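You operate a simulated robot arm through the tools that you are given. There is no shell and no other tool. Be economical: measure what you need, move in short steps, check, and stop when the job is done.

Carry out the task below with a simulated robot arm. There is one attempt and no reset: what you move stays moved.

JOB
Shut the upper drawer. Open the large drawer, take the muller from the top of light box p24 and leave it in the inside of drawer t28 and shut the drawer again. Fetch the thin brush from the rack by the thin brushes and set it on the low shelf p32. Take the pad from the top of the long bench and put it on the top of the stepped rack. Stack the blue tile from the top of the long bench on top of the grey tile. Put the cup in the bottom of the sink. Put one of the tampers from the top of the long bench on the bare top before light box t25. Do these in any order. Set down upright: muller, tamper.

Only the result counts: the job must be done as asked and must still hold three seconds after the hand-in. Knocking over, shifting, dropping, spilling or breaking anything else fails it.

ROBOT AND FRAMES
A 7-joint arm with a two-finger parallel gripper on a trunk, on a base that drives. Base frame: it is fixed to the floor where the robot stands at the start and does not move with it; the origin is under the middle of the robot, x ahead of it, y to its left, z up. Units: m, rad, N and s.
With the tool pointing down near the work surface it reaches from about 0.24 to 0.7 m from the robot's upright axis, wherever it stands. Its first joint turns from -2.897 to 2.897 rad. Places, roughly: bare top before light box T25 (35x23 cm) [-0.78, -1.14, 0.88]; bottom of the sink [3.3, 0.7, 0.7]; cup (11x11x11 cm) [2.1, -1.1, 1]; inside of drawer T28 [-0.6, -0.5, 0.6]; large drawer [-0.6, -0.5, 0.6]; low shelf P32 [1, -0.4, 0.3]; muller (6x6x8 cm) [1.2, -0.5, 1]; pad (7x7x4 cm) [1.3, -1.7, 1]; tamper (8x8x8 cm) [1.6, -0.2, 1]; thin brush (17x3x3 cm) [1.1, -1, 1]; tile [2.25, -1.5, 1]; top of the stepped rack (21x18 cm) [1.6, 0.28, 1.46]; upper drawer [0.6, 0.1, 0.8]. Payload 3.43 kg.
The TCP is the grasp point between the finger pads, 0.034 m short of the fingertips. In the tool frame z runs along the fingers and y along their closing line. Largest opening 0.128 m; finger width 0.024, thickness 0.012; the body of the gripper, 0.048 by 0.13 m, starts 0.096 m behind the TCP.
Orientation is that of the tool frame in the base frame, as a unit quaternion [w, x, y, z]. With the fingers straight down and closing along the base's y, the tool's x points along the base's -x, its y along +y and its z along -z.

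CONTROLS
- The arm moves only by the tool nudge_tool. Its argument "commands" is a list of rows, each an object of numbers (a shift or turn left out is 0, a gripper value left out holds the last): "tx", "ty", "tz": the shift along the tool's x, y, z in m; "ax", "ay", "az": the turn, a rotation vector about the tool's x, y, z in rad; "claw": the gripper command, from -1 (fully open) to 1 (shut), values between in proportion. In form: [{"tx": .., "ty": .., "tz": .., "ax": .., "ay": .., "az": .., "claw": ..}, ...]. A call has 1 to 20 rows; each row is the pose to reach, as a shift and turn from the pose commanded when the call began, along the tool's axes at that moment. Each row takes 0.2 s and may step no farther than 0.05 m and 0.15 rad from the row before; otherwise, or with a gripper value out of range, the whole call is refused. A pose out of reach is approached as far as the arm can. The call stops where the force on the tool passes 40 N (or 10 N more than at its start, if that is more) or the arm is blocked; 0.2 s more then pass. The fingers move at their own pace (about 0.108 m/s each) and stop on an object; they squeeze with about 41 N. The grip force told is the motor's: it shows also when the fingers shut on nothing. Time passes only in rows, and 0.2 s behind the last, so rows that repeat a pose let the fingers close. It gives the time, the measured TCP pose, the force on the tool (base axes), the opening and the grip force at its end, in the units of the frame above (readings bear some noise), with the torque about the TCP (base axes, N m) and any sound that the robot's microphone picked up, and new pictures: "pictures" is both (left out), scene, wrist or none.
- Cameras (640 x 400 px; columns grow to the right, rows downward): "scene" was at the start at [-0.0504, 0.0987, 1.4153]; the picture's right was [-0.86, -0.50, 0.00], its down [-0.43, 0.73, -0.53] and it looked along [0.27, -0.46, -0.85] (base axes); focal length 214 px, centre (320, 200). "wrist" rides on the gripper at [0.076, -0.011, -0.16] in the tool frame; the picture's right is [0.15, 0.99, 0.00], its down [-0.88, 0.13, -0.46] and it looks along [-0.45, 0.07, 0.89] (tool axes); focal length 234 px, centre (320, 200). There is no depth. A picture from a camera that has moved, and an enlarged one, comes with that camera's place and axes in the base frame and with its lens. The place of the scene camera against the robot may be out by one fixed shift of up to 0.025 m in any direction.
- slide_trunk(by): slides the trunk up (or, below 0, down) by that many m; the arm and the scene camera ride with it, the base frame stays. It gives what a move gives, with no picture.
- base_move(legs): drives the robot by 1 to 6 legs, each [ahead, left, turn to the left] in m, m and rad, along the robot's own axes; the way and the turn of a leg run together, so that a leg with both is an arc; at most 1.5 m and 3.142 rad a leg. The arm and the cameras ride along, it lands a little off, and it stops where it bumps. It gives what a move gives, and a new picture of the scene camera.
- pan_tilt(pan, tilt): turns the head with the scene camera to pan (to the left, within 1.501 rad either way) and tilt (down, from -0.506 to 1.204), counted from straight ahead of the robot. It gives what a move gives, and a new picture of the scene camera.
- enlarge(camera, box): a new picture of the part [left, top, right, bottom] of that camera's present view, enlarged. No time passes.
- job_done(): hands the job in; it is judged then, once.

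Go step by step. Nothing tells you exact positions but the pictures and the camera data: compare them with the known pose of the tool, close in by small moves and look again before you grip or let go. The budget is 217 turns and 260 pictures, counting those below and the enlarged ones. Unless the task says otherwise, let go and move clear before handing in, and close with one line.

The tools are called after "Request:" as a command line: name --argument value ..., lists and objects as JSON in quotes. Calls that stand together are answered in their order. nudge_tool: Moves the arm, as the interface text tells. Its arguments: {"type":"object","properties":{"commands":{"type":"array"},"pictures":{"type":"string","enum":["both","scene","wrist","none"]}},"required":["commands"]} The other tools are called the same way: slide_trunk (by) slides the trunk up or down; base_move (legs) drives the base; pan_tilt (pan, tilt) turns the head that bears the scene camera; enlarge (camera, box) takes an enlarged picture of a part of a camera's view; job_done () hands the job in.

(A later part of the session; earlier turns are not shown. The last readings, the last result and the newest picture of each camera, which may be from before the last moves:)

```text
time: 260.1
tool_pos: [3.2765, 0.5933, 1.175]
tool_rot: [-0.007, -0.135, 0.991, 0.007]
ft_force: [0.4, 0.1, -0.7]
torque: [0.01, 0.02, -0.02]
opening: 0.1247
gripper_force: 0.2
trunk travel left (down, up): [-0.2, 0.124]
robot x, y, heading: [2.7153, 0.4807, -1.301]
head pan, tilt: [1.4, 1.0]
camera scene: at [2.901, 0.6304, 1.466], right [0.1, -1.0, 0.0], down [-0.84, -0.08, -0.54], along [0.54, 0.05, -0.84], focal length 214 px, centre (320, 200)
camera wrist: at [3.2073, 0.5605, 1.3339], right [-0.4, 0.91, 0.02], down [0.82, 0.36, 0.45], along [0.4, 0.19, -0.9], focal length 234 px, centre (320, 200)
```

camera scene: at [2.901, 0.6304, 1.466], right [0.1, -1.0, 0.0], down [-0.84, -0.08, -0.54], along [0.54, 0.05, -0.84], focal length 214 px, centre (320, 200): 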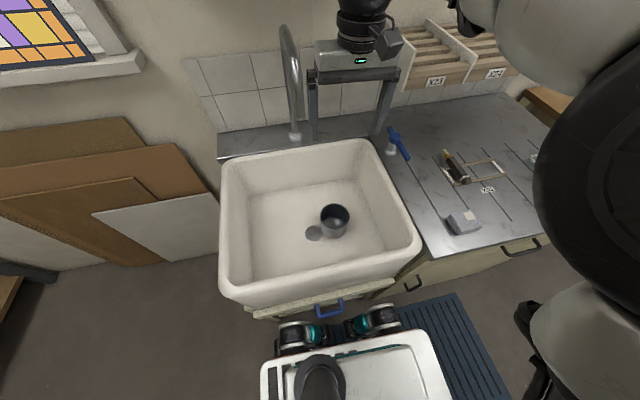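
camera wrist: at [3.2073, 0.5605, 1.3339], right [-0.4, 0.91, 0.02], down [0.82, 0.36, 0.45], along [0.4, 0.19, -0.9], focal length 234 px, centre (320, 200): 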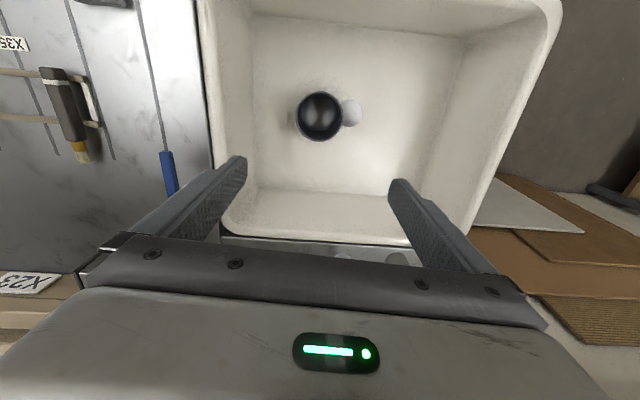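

The cup stands in the sink. I swing the arm back to the front, move off and drive to the tiles.

Request:
nudge_tool --commands '[{"tx": 0.0356, "ty": -0.0255, "az": 0.1}, {"tx": 0.0712, "ty": -0.051, "az": 0.2}, {"tx": 0.1069, "ty": -0.0765, "az": 0.3}, {"tx": 0.1425, "ty": -0.102, "az": 0.4}, {"tx": 0.1781, "ty": -0.1275, "az": 0.5}, {"tx": 0.2137, "ty": -0.153, "az": 0.6}, {"tx": 0.2494, "ty": -0.1785, "az": 0.7}, {"tx": 0.285, "ty": -0.204, "az": 0.8}, {"tx": 0.3206, "ty": -0.2295, "az": 0.9}, {"tx": 0.3562, "ty": -0.255, "az": 1.0}, {"tx": 0.3919, "ty": -0.2805, "az": 1.1}, {"tx": 0.4275, "ty": -0.306, "az": 1.2}, {"tx": 0.4631, "ty": -0.3315, "az": 1.3}, {"tx": 0.4987, "ty": -0.357, "az": 1.4}, {"tx": 0.5344, "ty": -0.3825, "az": 1.5}, {"tx": 0.57, "ty": -0.408, "az": 1.6}]' --pictures "none"

Request:
base_move --legs '[[0, -0.35, 0], [1.0, -0.05, 0], [0.75, -0.1, 0.0]]'

Request:
pan_tilt --pan -1.3 --tilt 0.9

```text
time: 263.5
tool_pos: [2.8357, 0.049, 1.1728]
tool_rot: [-0.011, 0.617, 0.787, -0.001]
ft_force: [1.7, 1.1, 0.5]
torque: [0.0, 0.01, -0.02]
opening: 0.1249
gripper_force: 0.0
trunk travel left (down, up): [-0.2, 0.124]
robot x, y, heading: [2.7154, 0.4827, -1.302]
head pan, tilt: [1.4, 1.0]
```

```text
time: 275.8
tool_pos: [2.8278, -1.7563, 1.1726]
tool_rot: [-0.01, 0.613, 0.79, -0.001]
ft_force: [1.1, -1.0, -1.2]
torque: [0.01, 0.0, -0.02]
opening: 0.1249
gripper_force: 0.0
trunk travel left (down, up): [-0.2, 0.124]
robot x, y, heading: [2.7008, -1.3268, -1.293]
head pan, tilt: [1.4, 1.0]
camera scene: at [2.8866, -1.175, 1.4661], right [0.11, -0.99, 0.0], down [-0.84, -0.09, -0.54], along [0.54, 0.06, -0.84], focal length 214 px, centre (320, 200)
```

scene: 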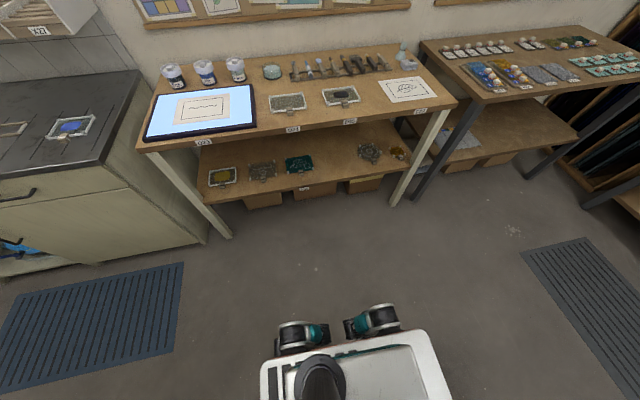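

```text
time: 278.2
tool_pos: [2.8283, -1.7558, 1.175]
tool_rot: [-0.01, 0.613, 0.79, -0.001]
ft_force: [-0.5, 0.1, -0.5]
torque: [0.01, -0.01, -0.02]
opening: 0.1248
gripper_force: 0.0
trunk travel left (down, up): [-0.2, 0.124]
robot x, y, heading: [2.7044, -1.3283, -1.289]
head pan, tilt: [-1.3, 0.901]
camera scene: at [2.753, -1.2218, 1.4733], right [-0.52, 0.85, 0.0], down [0.67, 0.41, -0.62], along [-0.53, -0.32, -0.78], focal length 214 px, centre (320, 200)
```

scene: 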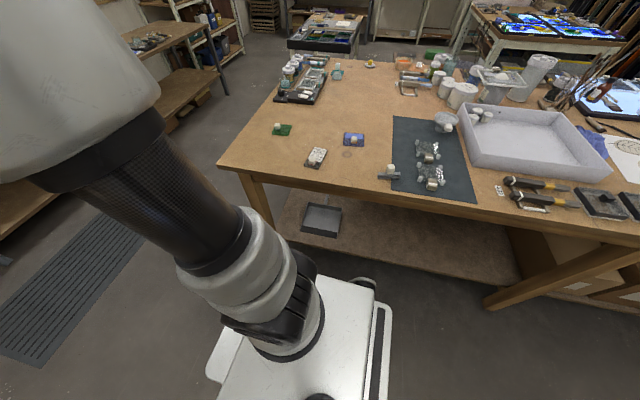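

Request:
base_move --legs '[[0, -0.1, 0]]'

Request:
nudge_tool --commands '[{"tx": 0.0279, "ty": -0.0322, "az": 0.0983, "claw": 0}, {"tx": 0.0558, "ty": -0.0645, "az": 0.1966}, {"tx": 0.0836, "ty": -0.0967, "az": 0.2949}, {"tx": 0.1115, "ty": -0.129, "az": 0.3932}, {"tx": 0.1394, "ty": -0.1612, "az": 0.4915}, {"tx": 0.1672, "ty": -0.1935, "az": 0.5898}, {"tx": 0.1951, "ty": -0.2257, "az": 0.6881}, {"tx": 0.223, "ty": -0.258, "az": 0.7864}, {"tx": 0.2509, "ty": -0.2902, "az": 0.8847}, {"tx": 0.2787, "ty": -0.3225, "az": 0.983}, {"tx": 0.3066, "ty": -0.3547, "az": 1.0813}, {"tx": 0.3345, "ty": -0.387, "az": 1.1796}, {"tx": 0.3624, "ty": -0.4192, "az": 1.2779}, {"tx": 0.3902, "ty": -0.4515, "az": 1.3762}, {"tx": 0.4181, "ty": -0.4837, "az": 1.4745}, {"tx": 0.446, "ty": -0.516, "az": 1.573}]'

Request:
enlarge --camera "wrist" --box '[220, 90, 460, 240]'

```text
time: 279.8
tool_pos: [2.7333, -1.7845, 1.1727]
tool_rot: [-0.01, 0.613, 0.79, -0.001]
ft_force: [-0.4, -0.1, 0.0]
torque: [-0.02, 0.0, 0.02]
opening: 0.1246
gripper_force: 0.1
trunk travel left (down, up): [-0.2, 0.124]
robot x, y, heading: [2.6062, -1.3522, -1.29]
head pan, tilt: [-1.3, 0.901]
camera scene: at [2.6575, -1.249, 1.4733], right [-0.52, 0.85, 0.0], down [0.67, 0.41, -0.62], along [-0.53, -0.32, -0.78], focal length 214 px, centre (320, 200)
```

scene: 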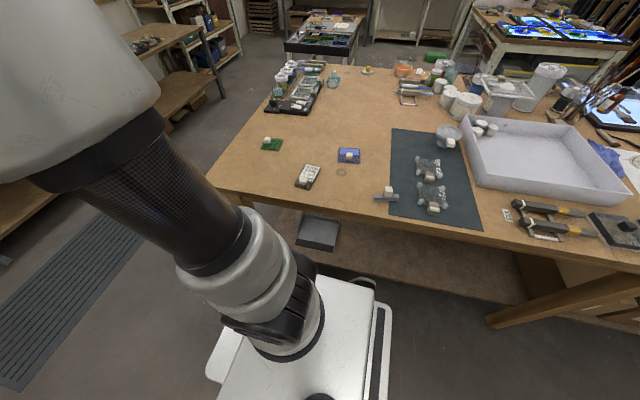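

```text
time: 283.2
tool_pos: [2.1224, -1.478, 1.1863]
tool_rot: [-0.006, 0.992, 0.124, -0.008]
ft_force: [0.0, 0.5, 0.6]
torque: [0.0, 0.04, 0.0]
opening: 0.0638
gripper_force: 0.1
trunk travel left (down, up): [-0.2, 0.124]
robot x, y, heading: [2.6057, -1.3511, -1.29]
head pan, tilt: [-1.3, 0.901]
camera scene: at [2.6574, -1.2489, 1.4733], right [-0.52, 0.85, 0.0], down [0.67, 0.41, -0.62], along [-0.53, -0.32, -0.78], focal length 214 px, centre (320, 200)
camera wrist: at [2.1938, -1.4505, 1.345], right [0.38, -0.92, -0.02], down [-0.81, -0.35, 0.47], along [-0.44, -0.17, -0.88], focal length 234 px, centre (320, 200)
```

scene: 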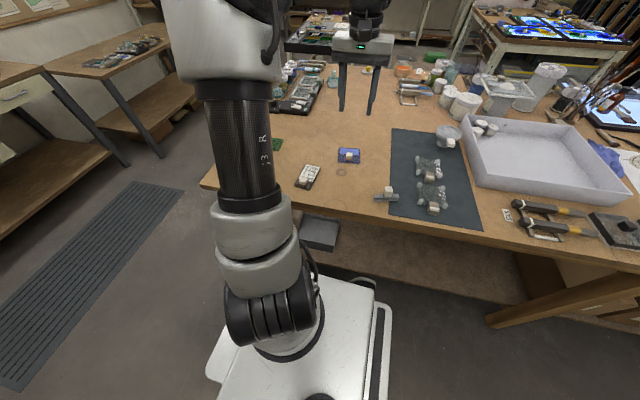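
wrist: 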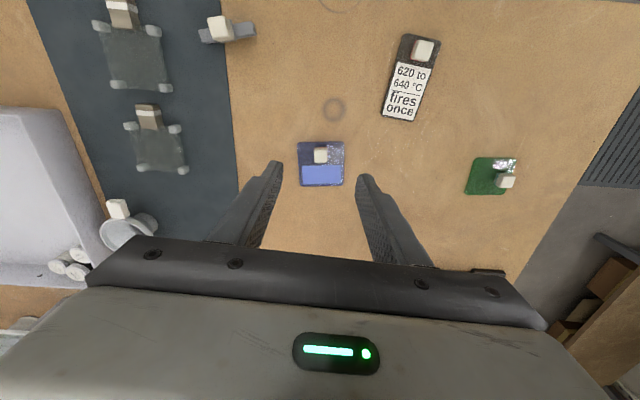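

```text
2.67 times, centred on (340, 165) of wrist
camera zoom: at [2.1938, -1.4505, 1.345], right [0.38, -0.92, -0.02], down [-0.81, -0.35, 0.47], along [-0.44, -0.17, -0.88], focal length 624 px, centre (267, 293)
```

zoom: 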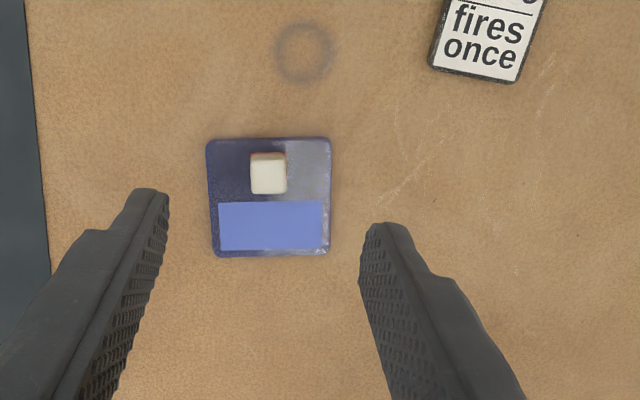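

Request:
enlarge --camera "wrist" --box '[360, 10, 540, 122]'

Request:
enlarge --camera "wrist" --box '[80, 0, 280, 125]'

```text
3.56 times, centred on (450, 66) of wrist
camera zoom: at [2.1938, -1.4505, 1.345], right [0.38, -0.92, -0.02], down [-0.81, -0.35, 0.47], along [-0.44, -0.17, -0.88], focal length 833 px, centre (-142, 676)
```

zoom: 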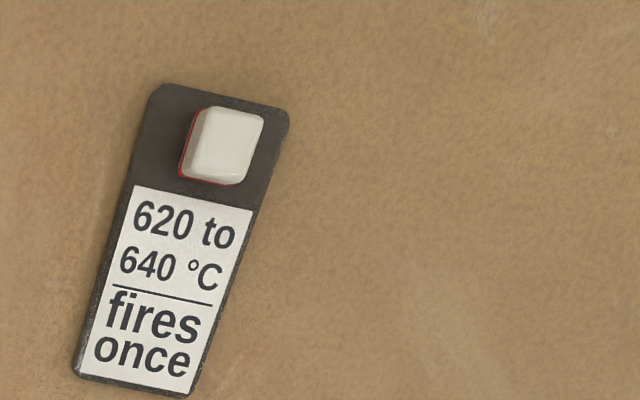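

```text
3.20 times, centred on (180, 62) of wrist
camera zoom: at [2.1938, -1.4505, 1.345], right [0.38, -0.92, -0.02], down [-0.81, -0.35, 0.47], along [-0.44, -0.17, -0.88], focal length 749 px, centre (768, 640)
```

zoom: 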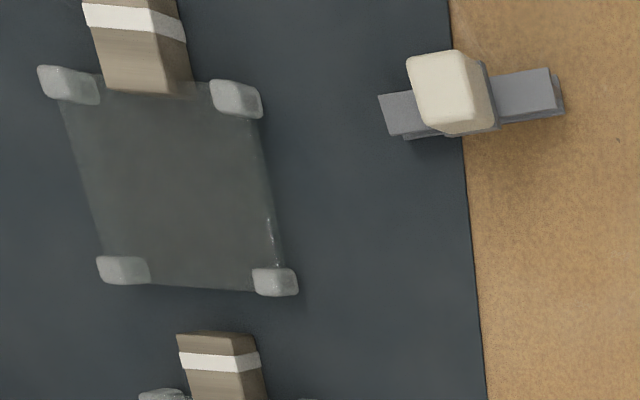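

The dark labelled tile is the grey tile; its label area is free for stacking. I align over the blue tile's knob at (2.088,-1.489) and descend partly.

Request:
nudge_tool --commands '[{"tx": -0.018, "ty": 0.001, "tz": 0.03, "az": -0.09, "claw": 0.2}, {"tx": -0.0356, "ty": 0.0023, "tz": 0.06, "az": -0.17}, {"tx": -0.0356, "ty": 0.0023, "tz": 0.095, "az": -0.17}]' --pictures "none"

Request:
enlarge --camera "wrist" --box '[220, 110, 420, 235]'

```text
time: 284.0
tool_pos: [2.0824, -1.4897, 1.0912]
tool_rot: [-0.008, 0.978, 0.208, -0.007]
ft_force: [0.8, 0.1, -0.1]
torque: [0.0, 0.01, 0.02]
opening: 0.0513
gripper_force: 0.0
trunk travel left (down, up): [-0.2, 0.124]
robot x, y, heading: [2.6056, -1.3523, -1.29]
head pan, tilt: [-1.3, 0.901]
```

```text
3.20 times, centred on (320, 172) of wrist
camera zoom: at [2.1484, -1.4505, 1.2483], right [0.54, -0.84, -0.02], down [-0.74, -0.48, 0.46], along [-0.4, -0.24, -0.89], focal length 749 px, centre (320, 288)
```

zoom: 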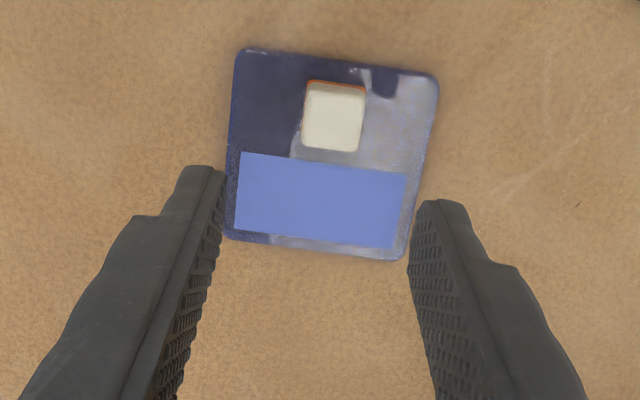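

Request:
nudge_tool --commands '[{"tx": 0.004, "ty": 0.001, "tz": 0.02, "az": 0.07}, {"tx": 0.0077, "ty": 0.0024, "tz": 0.04, "az": 0.13}, {"tx": 0.0077, "ty": 0.0024, "tz": 0.06, "az": 0.13}]' --pictures "none"

Request:
enlarge --camera "wrist" --box '[220, 110, 420, 235]'

Request:
enlarge --camera "scene" --box '[290, 100, 410, 175]'

```text
time: 284.8
tool_pos: [2.0928, -1.488, 1.0291]
tool_rot: [-0.007, 0.99, 0.143, -0.007]
ft_force: [-0.7, -0.4, 0.3]
torque: [-0.03, 0.0, -0.03]
opening: 0.0514
gripper_force: 0.1
trunk travel left (down, up): [-0.2, 0.124]
robot x, y, heading: [2.6066, -1.3544, -1.293]
head pan, tilt: [-1.3, 0.901]
```

```text
3.20 times, centred on (320, 172) of wrist
camera zoom: at [2.1635, -1.4566, 1.188], right [0.42, -0.91, -0.02], down [-0.8, -0.38, 0.47], along [-0.43, -0.18, -0.89], focal length 749 px, centre (320, 288)
```

zoom: 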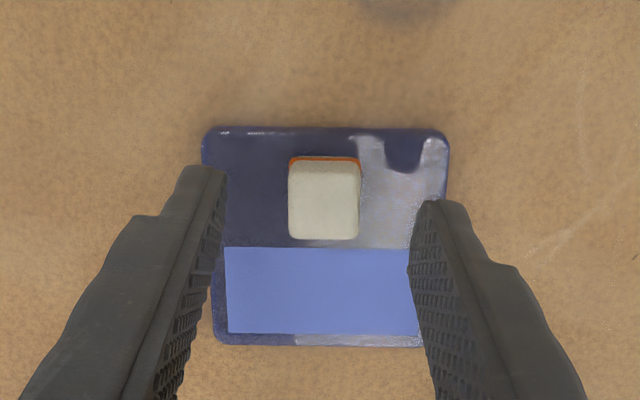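

```text
5.33 times, centred on (350, 138) of scene
camera zoom: at [2.6575, -1.249, 1.4733], right [-0.52, 0.85, 0.0], down [0.67, 0.41, -0.62], along [-0.53, -0.32, -0.78], focal length 1144 px, centre (160, 533)
```

zoom: 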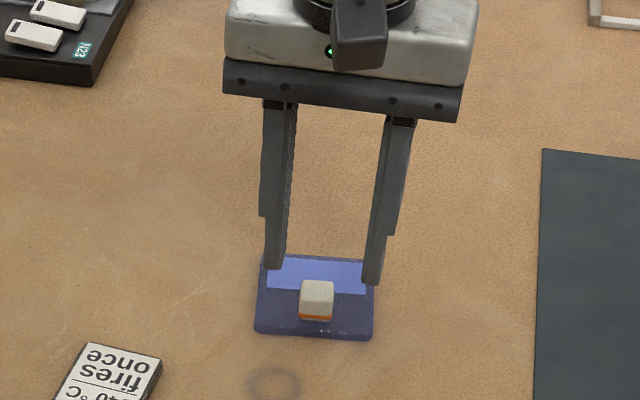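

Aligned with the knob. I descend in small steps until the tips touch the tile or reach depth.

Request:
nudge_tool --commands '[{"tz": 0.008}, {"tz": 0.014}, {"tz": 0.018}, {"tz": 0.021}, {"tz": 0.024}, {"tz": 0.027}, {"tz": 0.03}, {"tz": 0.033}]' --pictures "none"

Request:
enlarge --camera "wrist" --box '[220, 110, 420, 235]'

Request:
enlarge --camera "scene" --box '[290, 100, 410, 175]'

```text
time: 286.6
tool_pos: [2.0923, -1.4878, 0.9983]
tool_rot: [-0.007, 0.989, 0.145, -0.007]
ft_force: [-0.7, 0.8, -0.2]
torque: [0.03, -0.02, 0.02]
opening: 0.0513
gripper_force: 0.2
trunk travel left (down, up): [-0.2, 0.124]
robot x, y, heading: [2.6047, -1.3542, -1.293]
head pan, tilt: [-1.3, 0.901]
```

```text
3.20 times, centred on (320, 172) of wrist
camera zoom: at [2.1637, -1.456, 1.1576], right [0.42, -0.91, -0.02], down [-0.8, -0.38, 0.47], along [-0.43, -0.18, -0.89], focal length 749 px, centre (320, 288)
```

zoom: 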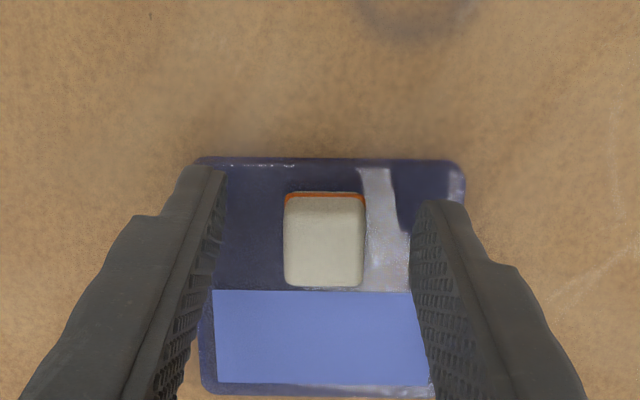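

```text
5.33 times, centred on (350, 138) of scene
camera zoom: at [2.6575, -1.249, 1.4733], right [-0.52, 0.85, 0.0], down [0.67, 0.41, -0.62], along [-0.53, -0.32, -0.78], focal length 1144 px, centre (160, 533)
```

zoom: 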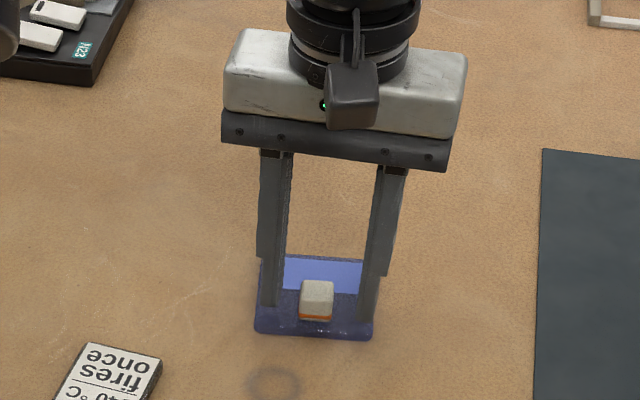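

Request:
nudge_tool --commands '[{"claw": 0.5}, {"claw": 0.8}, {"claw": 1}, {"claw": 1}]' --pictures "none"

Request:
nudge_tool --commands '[{"tz": -0.01}, {"tz": -0.03}, {"tz": -0.06}, {"tz": -0.09}]'

```text
time: 287.6
tool_pos: [2.0935, -1.4871, 0.9999]
tool_rot: [-0.007, 0.99, 0.143, -0.009]
ft_force: [0.8, 0.0, 0.3]
torque: [-0.05, -0.05, -0.02]
opening: 0.0212
gripper_force: 40.3
trunk travel left (down, up): [-0.2, 0.124]
robot x, y, heading: [2.6082, -1.3502, -1.29]
head pan, tilt: [-1.3, 0.901]
```

```text
time: 288.6
tool_pos: [2.0929, -1.4895, 1.0909]
tool_rot: [-0.007, 0.99, 0.144, -0.009]
ft_force: [0.2, 0.2, -1.1]
torque: [0.02, -0.05, -0.01]
opening: 0.021
gripper_force: 40.4
trunk travel left (down, up): [-0.2, 0.124]
robot x, y, heading: [2.6047, -1.3514, -1.293]
head pan, tilt: [-1.3, 0.901]
camera scene: at [2.6574, -1.249, 1.4733], right [-0.52, 0.85, 0.0], down [0.67, 0.41, -0.62], along [-0.53, -0.32, -0.78], focal length 214 px, centre (320, 200)
camera wrist: at [2.1645, -1.4581, 1.2495], right [0.42, -0.91, -0.02], down [-0.8, -0.38, 0.47], along [-0.43, -0.18, -0.88], focal length 234 px, centre (320, 200)
```

scene: 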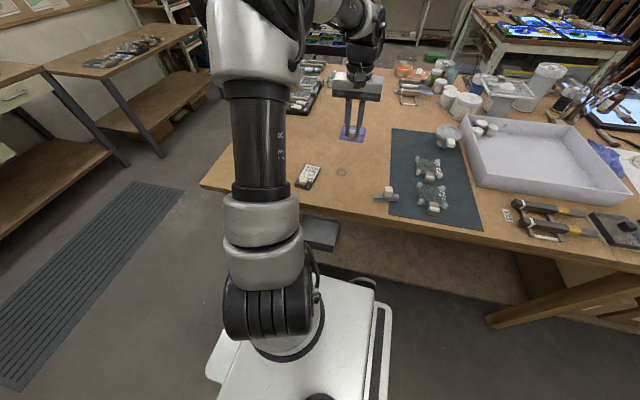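
wrist: 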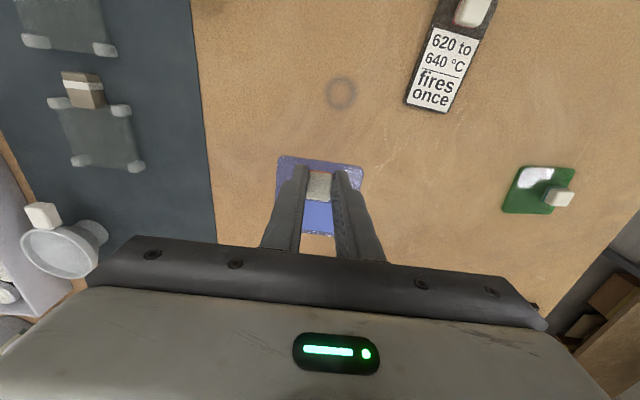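

Blue tile lifted. I move over the grey tile's label area.

Request:
nudge_tool --commands '[{"tx": 0.03, "ty": 0.03}, {"tx": 0.06, "ty": 0.06}, {"tx": 0.09, "ty": 0.09}, {"tx": 0.1124, "ty": 0.114}]'

Request:
enlarge --camera "wrist" --box '[220, 110, 420, 235]'

Request:
enlarge --camera "scene" --box '[250, 120, 370, 195]'

```text
time: 289.6
tool_pos: [2.2315, -1.5619, 1.0889]
tool_rot: [-0.007, 0.99, 0.144, -0.008]
ft_force: [0.5, -0.3, -1.1]
torque: [0.0, -0.03, 0.01]
opening: 0.0207
gripper_force: 40.7
trunk travel left (down, up): [-0.2, 0.124]
robot x, y, heading: [2.6084, -1.3499, -1.293]
head pan, tilt: [-1.3, 0.901]
camera scene: at [2.6574, -1.2491, 1.4733], right [-0.52, 0.85, 0.0], down [0.67, 0.41, -0.62], along [-0.53, -0.32, -0.78], focal length 214 px, centre (320, 200)
camera wrist: at [2.3036, -1.532, 1.2468], right [0.42, -0.91, -0.02], down [-0.8, -0.38, 0.47], along [-0.43, -0.18, -0.89], focal length 234 px, centre (320, 200)
```

scene: 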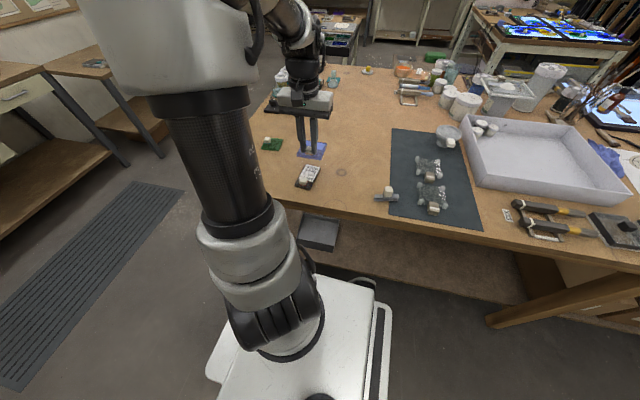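
wrist: 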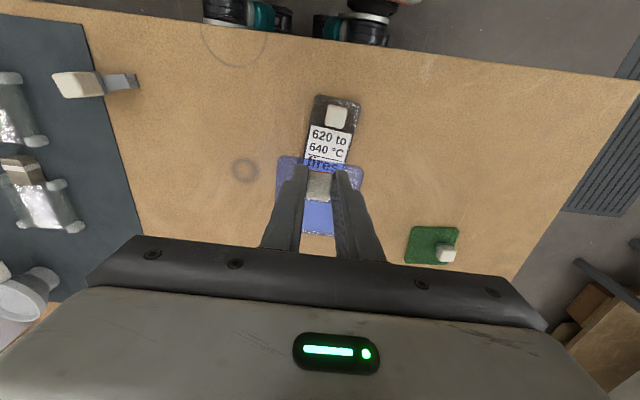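

```text
3.20 times, centred on (320, 172) of wrist
camera zoom: at [2.3036, -1.532, 1.2468], right [0.42, -0.91, -0.02], down [-0.8, -0.38, 0.47], along [-0.43, -0.18, -0.89], focal length 749 px, centre (320, 288)
```

zoom: 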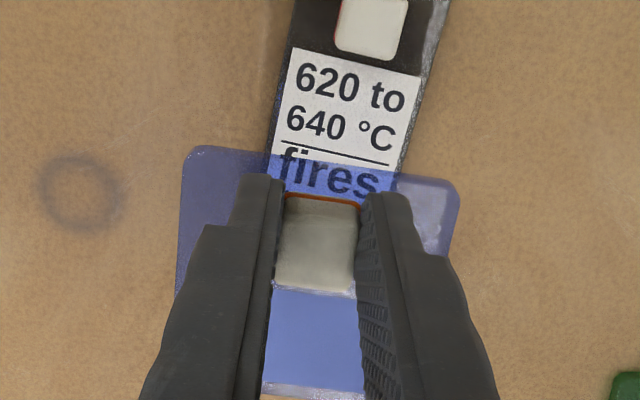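

```text
5.33 times, centred on (310, 158) of scene
camera zoom: at [2.6574, -1.2491, 1.4733], right [-0.52, 0.85, 0.0], down [0.67, 0.41, -0.62], along [-0.53, -0.32, -0.78], focal length 1144 px, centre (373, 427)
```

zoom: 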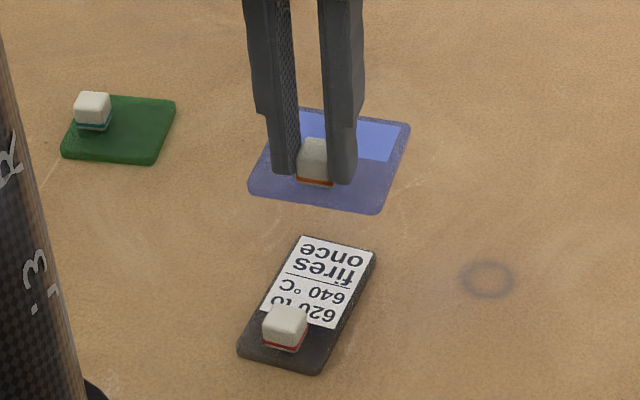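

The grey label start and the blue edge compare well; I shift 9 mm sideways, rotate slightly, and lower in small steps.

Request:
nudge_tool --commands '[{"tx": 0.001, "ty": 0.005, "tz": 0.02, "az": 0.025}, {"tx": 0.002, "ty": 0.0087, "tz": 0.045, "az": 0.05}, {"tx": 0.002, "ty": 0.0087, "tz": 0.06, "az": 0.05}]' --pictures "none"

Request:
enlarge --camera "wrist" --box '[220, 110, 420, 235]'

Request:
enlarge --camera "scene" --box '[250, 120, 370, 195]'

```text
time: 290.4
tool_pos: [2.2371, -1.5724, 1.0272]
tool_rot: [-0.006, 0.993, 0.12, -0.007]
ft_force: [0.0, -0.5, -0.4]
torque: [-0.01, -0.02, -0.02]
opening: 0.0208
gripper_force: 41.0
trunk travel left (down, up): [-0.2, 0.124]
robot x, y, heading: [2.6064, -1.3536, -1.291]
head pan, tilt: [-1.3, 0.901]
```

```text
3.20 times, centred on (320, 172) of wrist
camera zoom: at [2.3102, -1.5442, 1.1852], right [0.38, -0.93, -0.02], down [-0.82, -0.34, 0.47], along [-0.44, -0.16, -0.88], focal length 749 px, centre (320, 288)
```

zoom: 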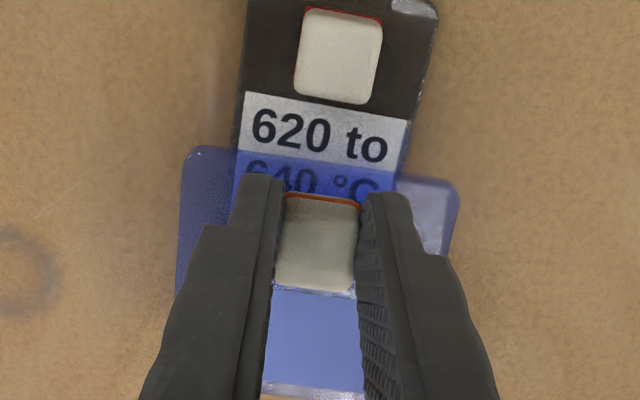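

```text
5.33 times, centred on (310, 158) of scene
camera zoom: at [2.6574, -1.2491, 1.4733], right [-0.52, 0.85, 0.0], down [0.67, 0.41, -0.62], along [-0.53, -0.32, -0.78], focal length 1144 px, centre (373, 427)
```

zoom: 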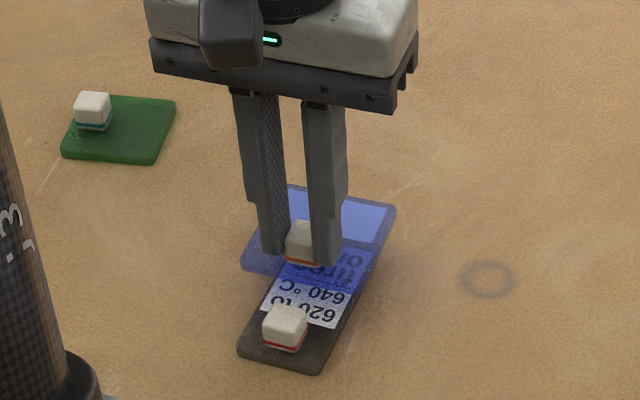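

Request:
nudge_tool --commands '[{"tx": 0.003, "tz": 0.006, "az": 0.04}, {"tx": 0.003, "tz": 0.01, "az": 0.04}, {"tx": 0.003, "tz": 0.013, "az": 0.04}, {"tx": 0.003, "tz": 0.015, "az": 0.04}, {"tx": 0.003, "tz": 0.017, "az": 0.04}, {"tx": 0.003, "tz": 0.019, "az": 0.04}, {"tx": 0.003, "tz": 0.021, "az": 0.04}]' --pictures "none"

Request:
enlarge --camera "scene" --box '[260, 130, 350, 186]'

Request:
enlarge --camera "wrist" --box '[220, 110, 420, 235]'

```text
time: 292.0
tool_pos: [2.2411, -1.5708, 1.0063]
tool_rot: [-0.006, 0.995, 0.099, -0.009]
ft_force: [1.3, 1.3, 9.8]
torque: [-0.24, -0.14, 0.03]
opening: 0.0209
gripper_force: 40.9
trunk travel left (down, up): [-0.2, 0.124]
robot x, y, heading: [2.6064, -1.3526, -1.289]
head pan, tilt: [-1.3, 0.901]
```

```text
7.11 times, centred on (305, 158) of scene
camera zoom: at [2.6581, -1.2486, 1.4735], right [-0.52, 0.85, 0.0], down [0.67, 0.41, -0.62], along [-0.53, -0.32, -0.78], focal length 1525 px, centre (427, 499)
```

zoom: 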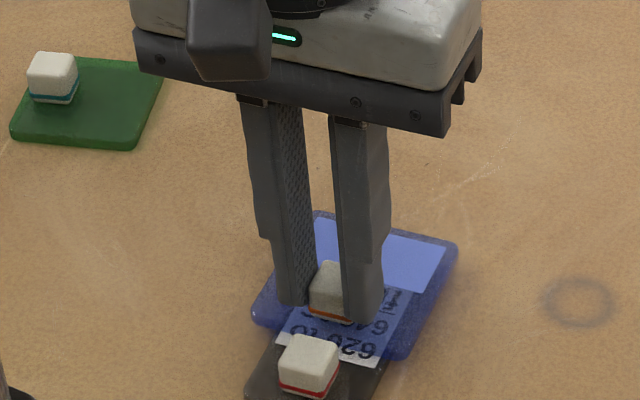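

```text
3.20 times, centred on (320, 172) of wrist
camera zoom: at [2.3144, -1.5464, 1.1641], right [0.34, -0.94, -0.01], down [-0.83, -0.31, 0.47], along [-0.45, -0.15, -0.88], focal length 749 px, centre (320, 288)
```

zoom: 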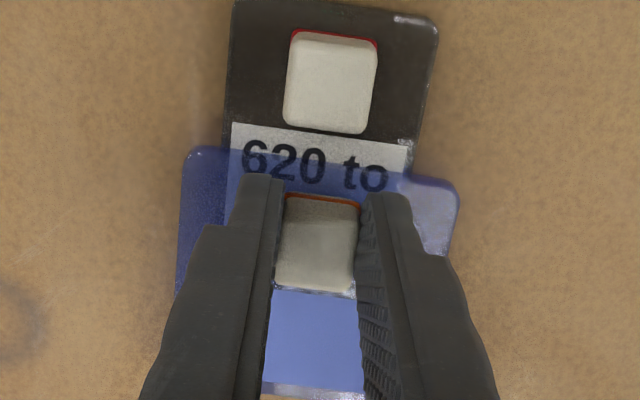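

The blue tile rests on the grey tile, clear of its knob. I release and lift.

Request:
nudge_tool --commands '[{"tz": -0.001, "claw": 0.6}, {"tz": -0.001, "claw": 0.45}, {"tz": -0.001, "claw": 0.35}, {"tz": -0.02, "claw": 0.35}, {"tz": -0.05}, {"tz": -0.1}, {"tz": -0.15}, {"tz": -0.2}]' --pictures "none"

Request:
enlarge --camera "wrist" --box '[200, 80, 440, 230]'

Request:
enlarge --camera "scene" --box '[260, 130, 350, 186]'

```text
time: 293.8
tool_pos: [2.2418, -1.5734, 1.2055]
tool_rot: [-0.006, 0.995, 0.099, -0.008]
ft_force: [0.6, -0.6, 0.2]
torque: [0.0, 0.01, 0.0]
opening: 0.0414
gripper_force: 0.0
trunk travel left (down, up): [-0.2, 0.124]
robot x, y, heading: [2.6079, -1.3543, -1.295]
head pan, tilt: [-1.3, 0.901]
```

```text
2.67 times, centred on (320, 155) of wrist
camera zoom: at [2.3152, -1.5486, 1.3638], right [0.34, -0.94, -0.02], down [-0.83, -0.31, 0.47], along [-0.44, -0.14, -0.88], focal length 624 px, centre (320, 320)
```

zoom: 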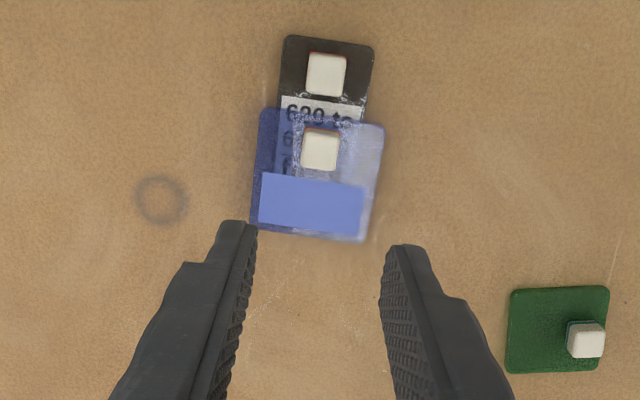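

```text
7.11 times, centred on (305, 158) of scene
camera zoom: at [2.6575, -1.249, 1.4733], right [-0.52, 0.85, 0.0], down [0.67, 0.41, -0.62], along [-0.53, -0.32, -0.78], focal length 1525 px, centre (427, 499)
```

zoom: 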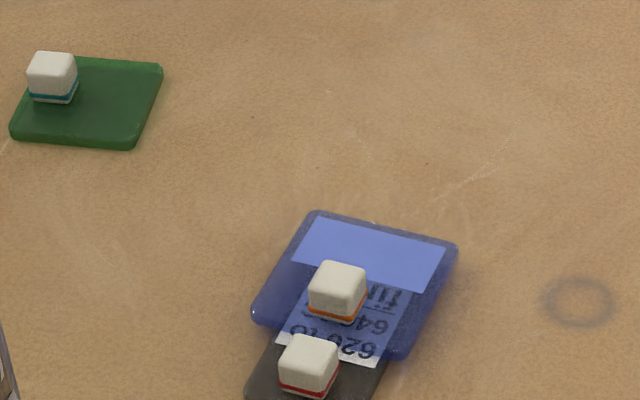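

Stacked neatly. Next the pad: I swing the arm forward and drive round the bench's right end to the front aisle.

Request:
nudge_tool --commands '[{"tx": 0.0363, "ty": 0.0255, "az": -0.125}, {"tx": 0.0727, "ty": 0.0509, "az": -0.25}, {"tx": 0.109, "ty": 0.0764, "az": -0.375}, {"tx": 0.1453, "ty": 0.1018, "az": -0.5}, {"tx": 0.1817, "ty": 0.1273, "az": -0.625}, {"tx": 0.218, "ty": 0.1528, "az": -0.75}, {"tx": 0.2543, "ty": 0.1782, "az": -0.875}, {"tx": 0.2907, "ty": 0.2037, "az": -1.0}, {"tx": 0.327, "ty": 0.2291, "az": -1.125}, {"tx": 0.3633, "ty": 0.2546, "az": -1.25}, {"tx": 0.3997, "ty": 0.28, "az": -1.375}, {"tx": 0.436, "ty": 0.3055, "az": -1.5}]' --pictures "none"

Request:
base_move --legs '[[0.1, 0.12, 0], [0.9, 0, 0]]'

Request:
pan_tilt --pan -1.4 --tilt 0.6

```text
time: 296.4
tool_pos: [2.7315, -1.7846, 1.193]
tool_rot: [-0.01, 0.659, 0.752, -0.001]
ft_force: [-0.5, -0.1, -1.3]
torque: [-0.02, -0.01, 0.01]
opening: 0.0416
gripper_force: 0.0
trunk travel left (down, up): [-0.2, 0.124]
robot x, y, heading: [2.6048, -1.3543, -1.293]
head pan, tilt: [-1.3, 0.901]
```

```text
time: 302.6
tool_pos: [3.1379, -2.7084, 1.1926]
tool_rot: [-0.01, 0.653, 0.757, -0.002]
ft_force: [0.5, 0.4, -0.5]
torque: [-0.01, -0.03, -0.04]
opening: 0.0416
gripper_force: 0.1
trunk travel left (down, up): [-0.2, 0.124]
robot x, y, heading: [3.0027, -2.2787, -1.28]
head pan, tilt: [-1.3, 0.901]
camera scene: at [3.0536, -2.1738, 1.4733], right [-0.54, 0.84, 0.0], down [0.66, 0.42, -0.62], along [-0.52, -0.33, -0.78], focal length 214 px, centre (320, 200)
```

scene: 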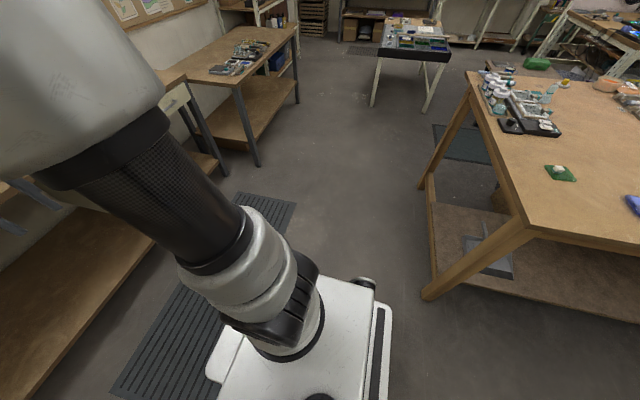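

```text
time: 303.4
tool_pos: [3.1367, -2.708, 1.1931]
tool_rot: [-0.01, 0.653, 0.757, -0.002]
ft_force: [0.1, -0.2, -1.0]
torque: [0.03, 0.0, 0.02]
opening: 0.0414
gripper_force: 0.0
trunk travel left (down, up): [-0.2, 0.124]
robot x, y, heading: [3.0071, -2.279, -1.271]
head pan, tilt: [-1.4, 0.6]
camera scene: at [3.0384, -2.1731, 1.498], right [-0.45, 0.89, 0.0], down [0.5, 0.26, -0.82], along [-0.74, -0.37, -0.57], focal length 214 px, centre (320, 200)
```

scene: 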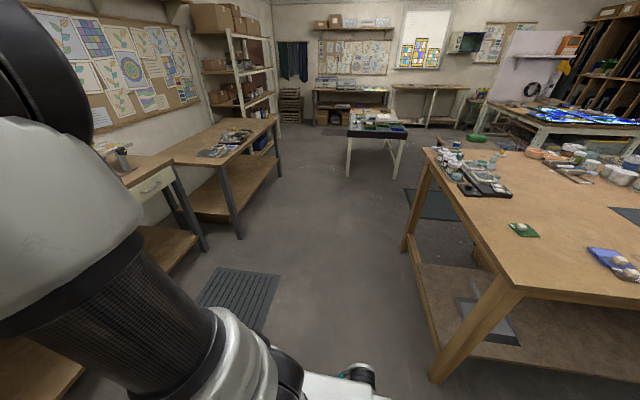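

The way round is clear. I strafe right past the bench's end into the front aisle.

Request:
base_move --legs '[[0, -1.5, 0], [0, -0.4, 0], [-0.7, 0, 0]]'

Request:
pan_tilt --pan 1.3 --tilt 0.75

```text
time: 325.7
tool_pos: [1.079, -2.6441, 1.1925]
tool_rot: [-0.01, 0.645, 0.764, -0.001]
ft_force: [0.1, -0.1, -0.2]
torque: [0.02, 0.01, -0.01]
opening: 0.0413
gripper_force: 0.0
trunk travel left (down, up): [-0.2, 0.124]
robot x, y, heading: [0.9401, -2.2153, -1.256]
head pan, tilt: [-1.4, 0.6]
camera scene: at [0.9693, -2.1103, 1.4981], right [-0.47, 0.88, 0.0], down [0.5, 0.27, -0.83], along [-0.73, -0.39, -0.56], focal length 214 px, centre (320, 200)
```

scene: 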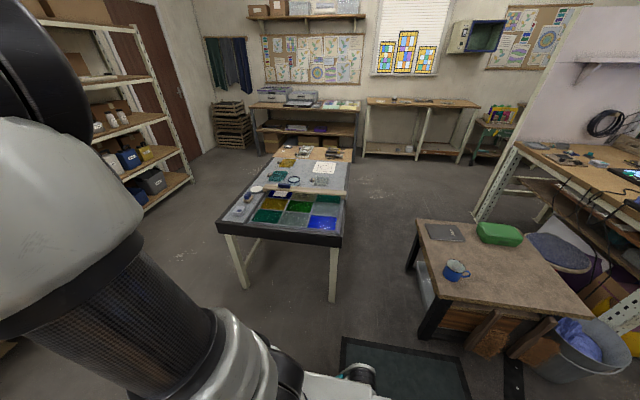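

```text
time: 328.1
tool_pos: [1.0783, -2.6433, 1.1919]
tool_rot: [-0.009, 0.645, 0.764, -0.003]
ft_force: [1.3, 0.2, 0.1]
torque: [-0.02, -0.02, -0.06]
opening: 0.0417
gripper_force: 0.0
trunk travel left (down, up): [-0.2, 0.124]
robot x, y, heading: [0.9351, -2.2178, -1.251]
head pan, tilt: [1.3, 0.75]
camera scene: at [1.1301, -2.0649, 1.4852], right [0.05, -1.0, 0.0], down [-0.68, -0.03, -0.73], along [0.73, 0.03, -0.68], focal length 214 px, centre (320, 200)
```

scene: 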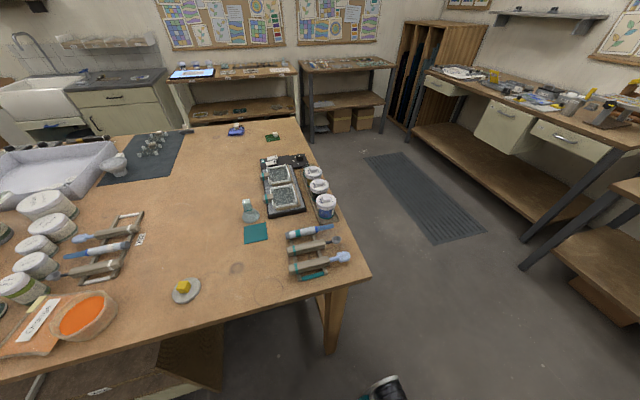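

Request:
enlarge --camera "scene" --box '[130, 240, 250, 315]'

Request:
base_move --legs '[[-0.38, 0.0, 0]]'

```text
5.33 times, centred on (190, 278) of scene
camera zoom: at [1.1301, -2.0649, 1.4852], right [0.05, -1.0, 0.0], down [-0.68, -0.03, -0.73], along [0.73, 0.03, -0.68], focal length 1144 px, centre (1013, -213)
```

zoom: 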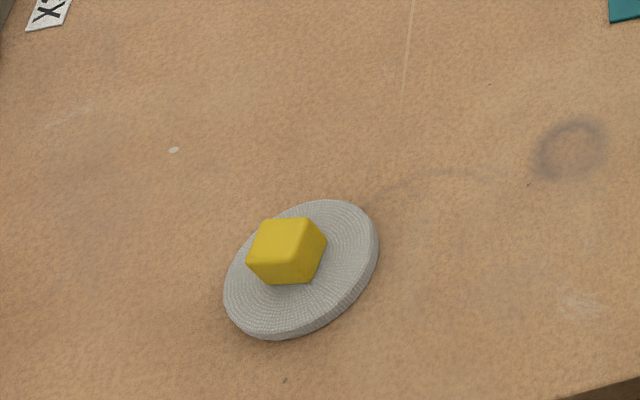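

```text
time: 330.6
tool_pos: [0.96, -2.2823, 1.1919]
tool_rot: [-0.01, 0.644, 0.765, -0.002]
ft_force: [0.5, 0.5, -0.8]
torque: [-0.02, -0.02, 0.0]
opening: 0.0416
gripper_force: 0.0
trunk travel left (down, up): [-0.2, 0.124]
robot x, y, heading: [0.8186, -1.8529, -1.25]
head pan, tilt: [1.3, 0.75]
camera scene: at [1.0102, -1.7035, 1.4852], right [0.05, -1.0, 0.0], down [-0.68, -0.04, -0.73], along [0.73, 0.04, -0.68], focal length 214 px, centre (320, 200)
```

scene: 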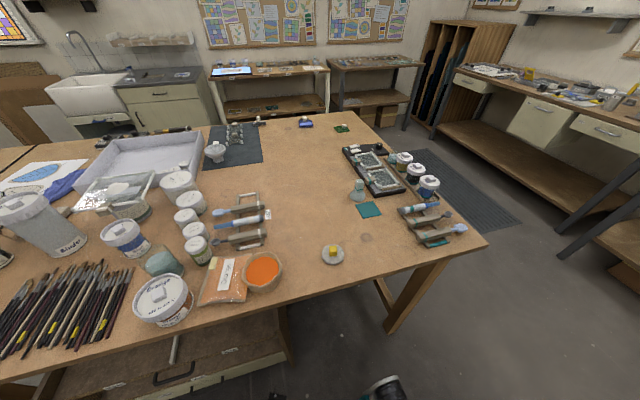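

Pad at (1.354,-1.722). I swing the arm over it.

Request:
nudge_tool --commands '[{"tx": 0.0301, "ty": 0.0299, "az": -0.1025, "claw": 0}, {"tx": 0.0603, "ty": 0.0599, "az": -0.205}, {"tx": 0.0904, "ty": 0.0898, "az": -0.3075}, {"tx": 0.1205, "ty": 0.1198, "az": -0.41}, {"tx": 0.1506, "ty": 0.1497, "az": -0.5125}, {"tx": 0.1808, "ty": 0.1796, "az": -0.615}, {"tx": 0.2109, "ty": 0.2096, "az": -0.7175}, {"tx": 0.241, "ty": 0.2395, "az": -0.82}, {"tx": 0.2711, "ty": 0.2694, "az": -0.9225}, {"tx": 0.3013, "ty": 0.2994, "az": -1.025}, {"tx": 0.3314, "ty": 0.3293, "az": -1.1275}, {"tx": 0.3615, "ty": 0.3593, "az": -1.23}, {"tx": 0.3916, "ty": 0.3892, "az": -1.3325}, {"tx": 0.4218, "ty": 0.4191, "az": -1.435}, {"tx": 0.4519, "ty": 0.4491, "az": -1.5375}, {"tx": 0.482, "ty": 0.479, "az": -1.64}]' --pictures "none"

Request:
nudge_tool --commands '[{"tz": 0.04}, {"tz": 0.08}]'

Request:
enlarge --camera "wrist" --box '[220, 90, 420, 215]'

```text
time: 333.9
tool_pos: [1.3513, -1.7253, 1.1915]
tool_rot: [-0.007, -0.121, 0.993, 0.005]
ft_force: [-0.6, 0.1, 0.2]
torque: [0.01, -0.01, -0.01]
opening: 0.064
gripper_force: 0.0
trunk travel left (down, up): [-0.2, 0.124]
robot x, y, heading: [0.8173, -1.8554, -1.252]
head pan, tilt: [1.3, 0.75]
```

```text
time: 334.6
tool_pos: [1.3514, -1.7286, 1.1067]
tool_rot: [-0.008, -0.12, 0.993, 0.005]
ft_force: [-0.2, 0.8, -0.4]
torque: [0.01, -0.02, -0.01]
opening: 0.0639
gripper_force: 0.1
trunk travel left (down, up): [-0.2, 0.124]
robot x, y, heading: [0.82, -1.8568, -1.251]
head pan, tilt: [1.3, 0.75]
camera scene: at [1.0102, -1.7035, 1.4852], right [0.05, -1.0, 0.0], down [-0.68, -0.03, -0.73], along [0.73, 0.04, -0.68], focal length 214 px, centre (320, 200)
camera wrist: at [1.2817, -1.7584, 1.2677], right [-0.38, 0.93, 0.02], down [0.83, 0.33, 0.44], along [0.41, 0.18, -0.9], focal length 234 px, centre (320, 200)
```

scene: 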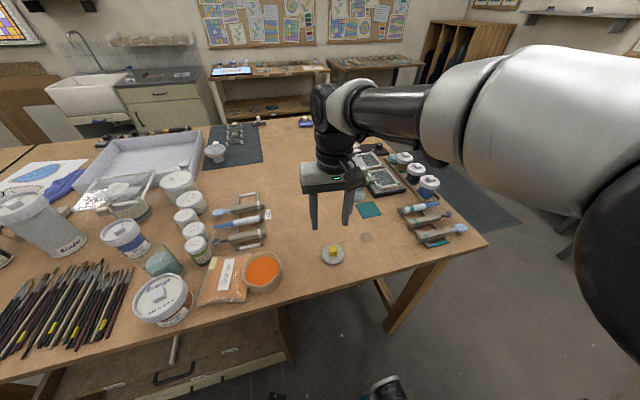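
wrist: 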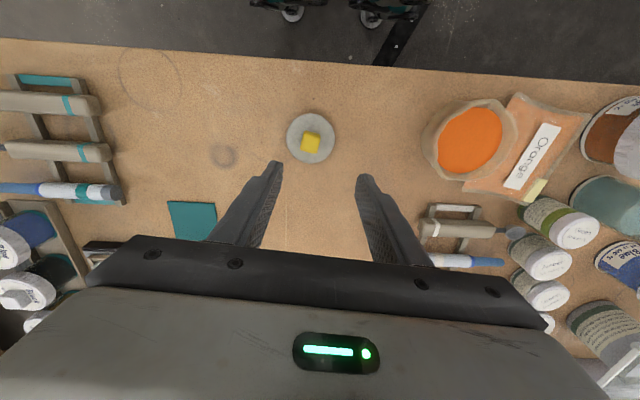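

```text
3.20 times, centred on (320, 152) of wrist
camera zoom: at [1.2817, -1.7584, 1.2677], right [-0.38, 0.93, 0.02], down [0.83, 0.33, 0.44], along [0.41, 0.18, -0.9], focal length 749 px, centre (320, 352)
```

zoom: 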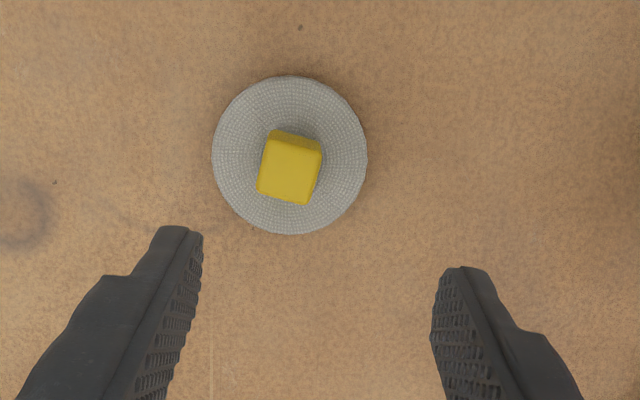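

Request:
nudge_tool --commands '[{"tx": 0.005, "ty": -0.005, "tz": 0.03, "az": 0.06, "claw": 0.2}, {"tx": 0.0098, "ty": -0.0105, "tz": 0.06, "az": 0.11}, {"tx": 0.0098, "ty": -0.0105, "tz": 0.08, "az": 0.11}]' --pictures "none"

Request:
enlarge --camera "wrist" --box '[220, 110, 420, 235]'

Request:
enlarge --camera "scene" --box '[270, 200, 390, 275]'

```text
time: 335.4
tool_pos: [1.3402, -1.7341, 1.0274]
tool_rot: [-0.009, -0.065, 0.998, 0.006]
ft_force: [0.4, -0.3, -0.7]
torque: [0.0, -0.01, -0.05]
opening: 0.0511
gripper_force: 0.0
trunk travel left (down, up): [-0.2, 0.124]
robot x, y, heading: [0.8159, -1.8524, -1.255]
head pan, tilt: [1.3, 0.75]
```

```text
3.20 times, centred on (320, 172) of wrist
camera zoom: at [1.2681, -1.7565, 1.1884], right [-0.27, 0.96, 0.01], down [0.86, 0.24, 0.44], along [0.42, 0.13, -0.9], focal length 749 px, centre (320, 288)
```

zoom: 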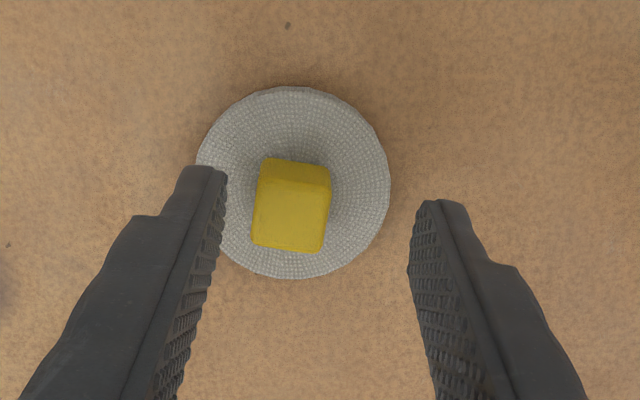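

```text
5.33 times, centred on (330, 238) of scene
camera zoom: at [1.0102, -1.7035, 1.4852], right [0.05, -1.0, 0.0], down [-0.68, -0.03, -0.73], along [0.73, 0.04, -0.68], focal length 1144 px, centre (267, 0)
```

zoom: 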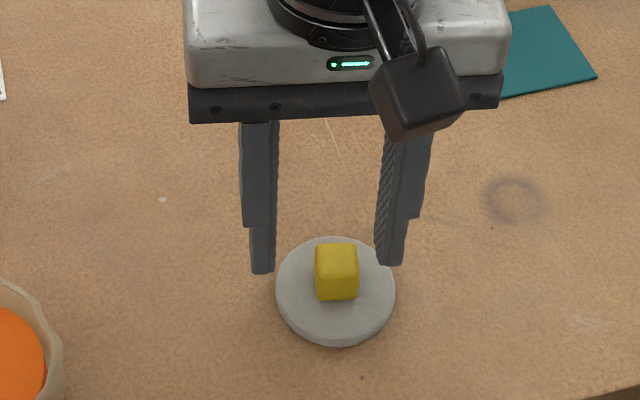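

Request:
nudge_tool --commands '[{"tx": -0.002, "ty": -0.0078, "tz": 0.0}, {"tx": -0.002, "ty": -0.0078, "tz": 0.012}, {"tx": -0.002, "ty": -0.0078, "tz": 0.02}, {"tx": -0.002, "ty": -0.0078, "tz": 0.026}, {"tx": -0.002, "ty": -0.0078, "tz": 0.031}]' --pictures "none"

Request:
enlarge --camera "wrist" --box '[220, 110, 420, 235]'

Request:
enlarge --camera "scene" --box '[270, 200, 390, 275]'

```text
time: 336.6
tool_pos: [1.3429, -1.7435, 0.999]
tool_rot: [-0.009, -0.065, 0.998, 0.006]
ft_force: [-0.1, -0.5, -0.6]
torque: [0.02, 0.04, 0.0]
opening: 0.0513
gripper_force: 0.1
trunk travel left (down, up): [-0.2, 0.124]
robot x, y, heading: [0.8138, -1.85, -1.256]
head pan, tilt: [1.3, 0.75]
```

```text
3.20 times, centred on (320, 172) of wrist
camera zoom: at [1.2707, -1.766, 1.1595], right [-0.27, 0.96, 0.01], down [0.86, 0.24, 0.44], along [0.42, 0.13, -0.9], focal length 749 px, centre (320, 288)
```

zoom: 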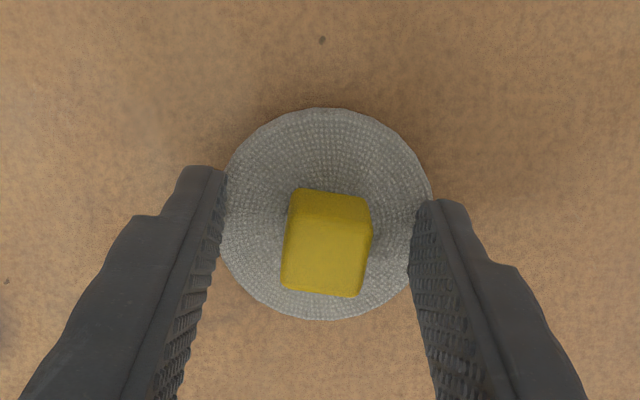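

```text
5.33 times, centred on (330, 238) of scene
camera zoom: at [1.0102, -1.7035, 1.4852], right [0.05, -1.0, 0.0], down [-0.68, -0.03, -0.73], along [0.73, 0.04, -0.68], focal length 1144 px, centre (267, 0)
```

zoom: 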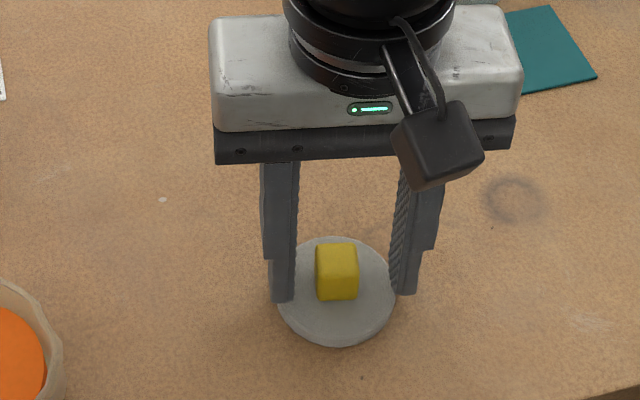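

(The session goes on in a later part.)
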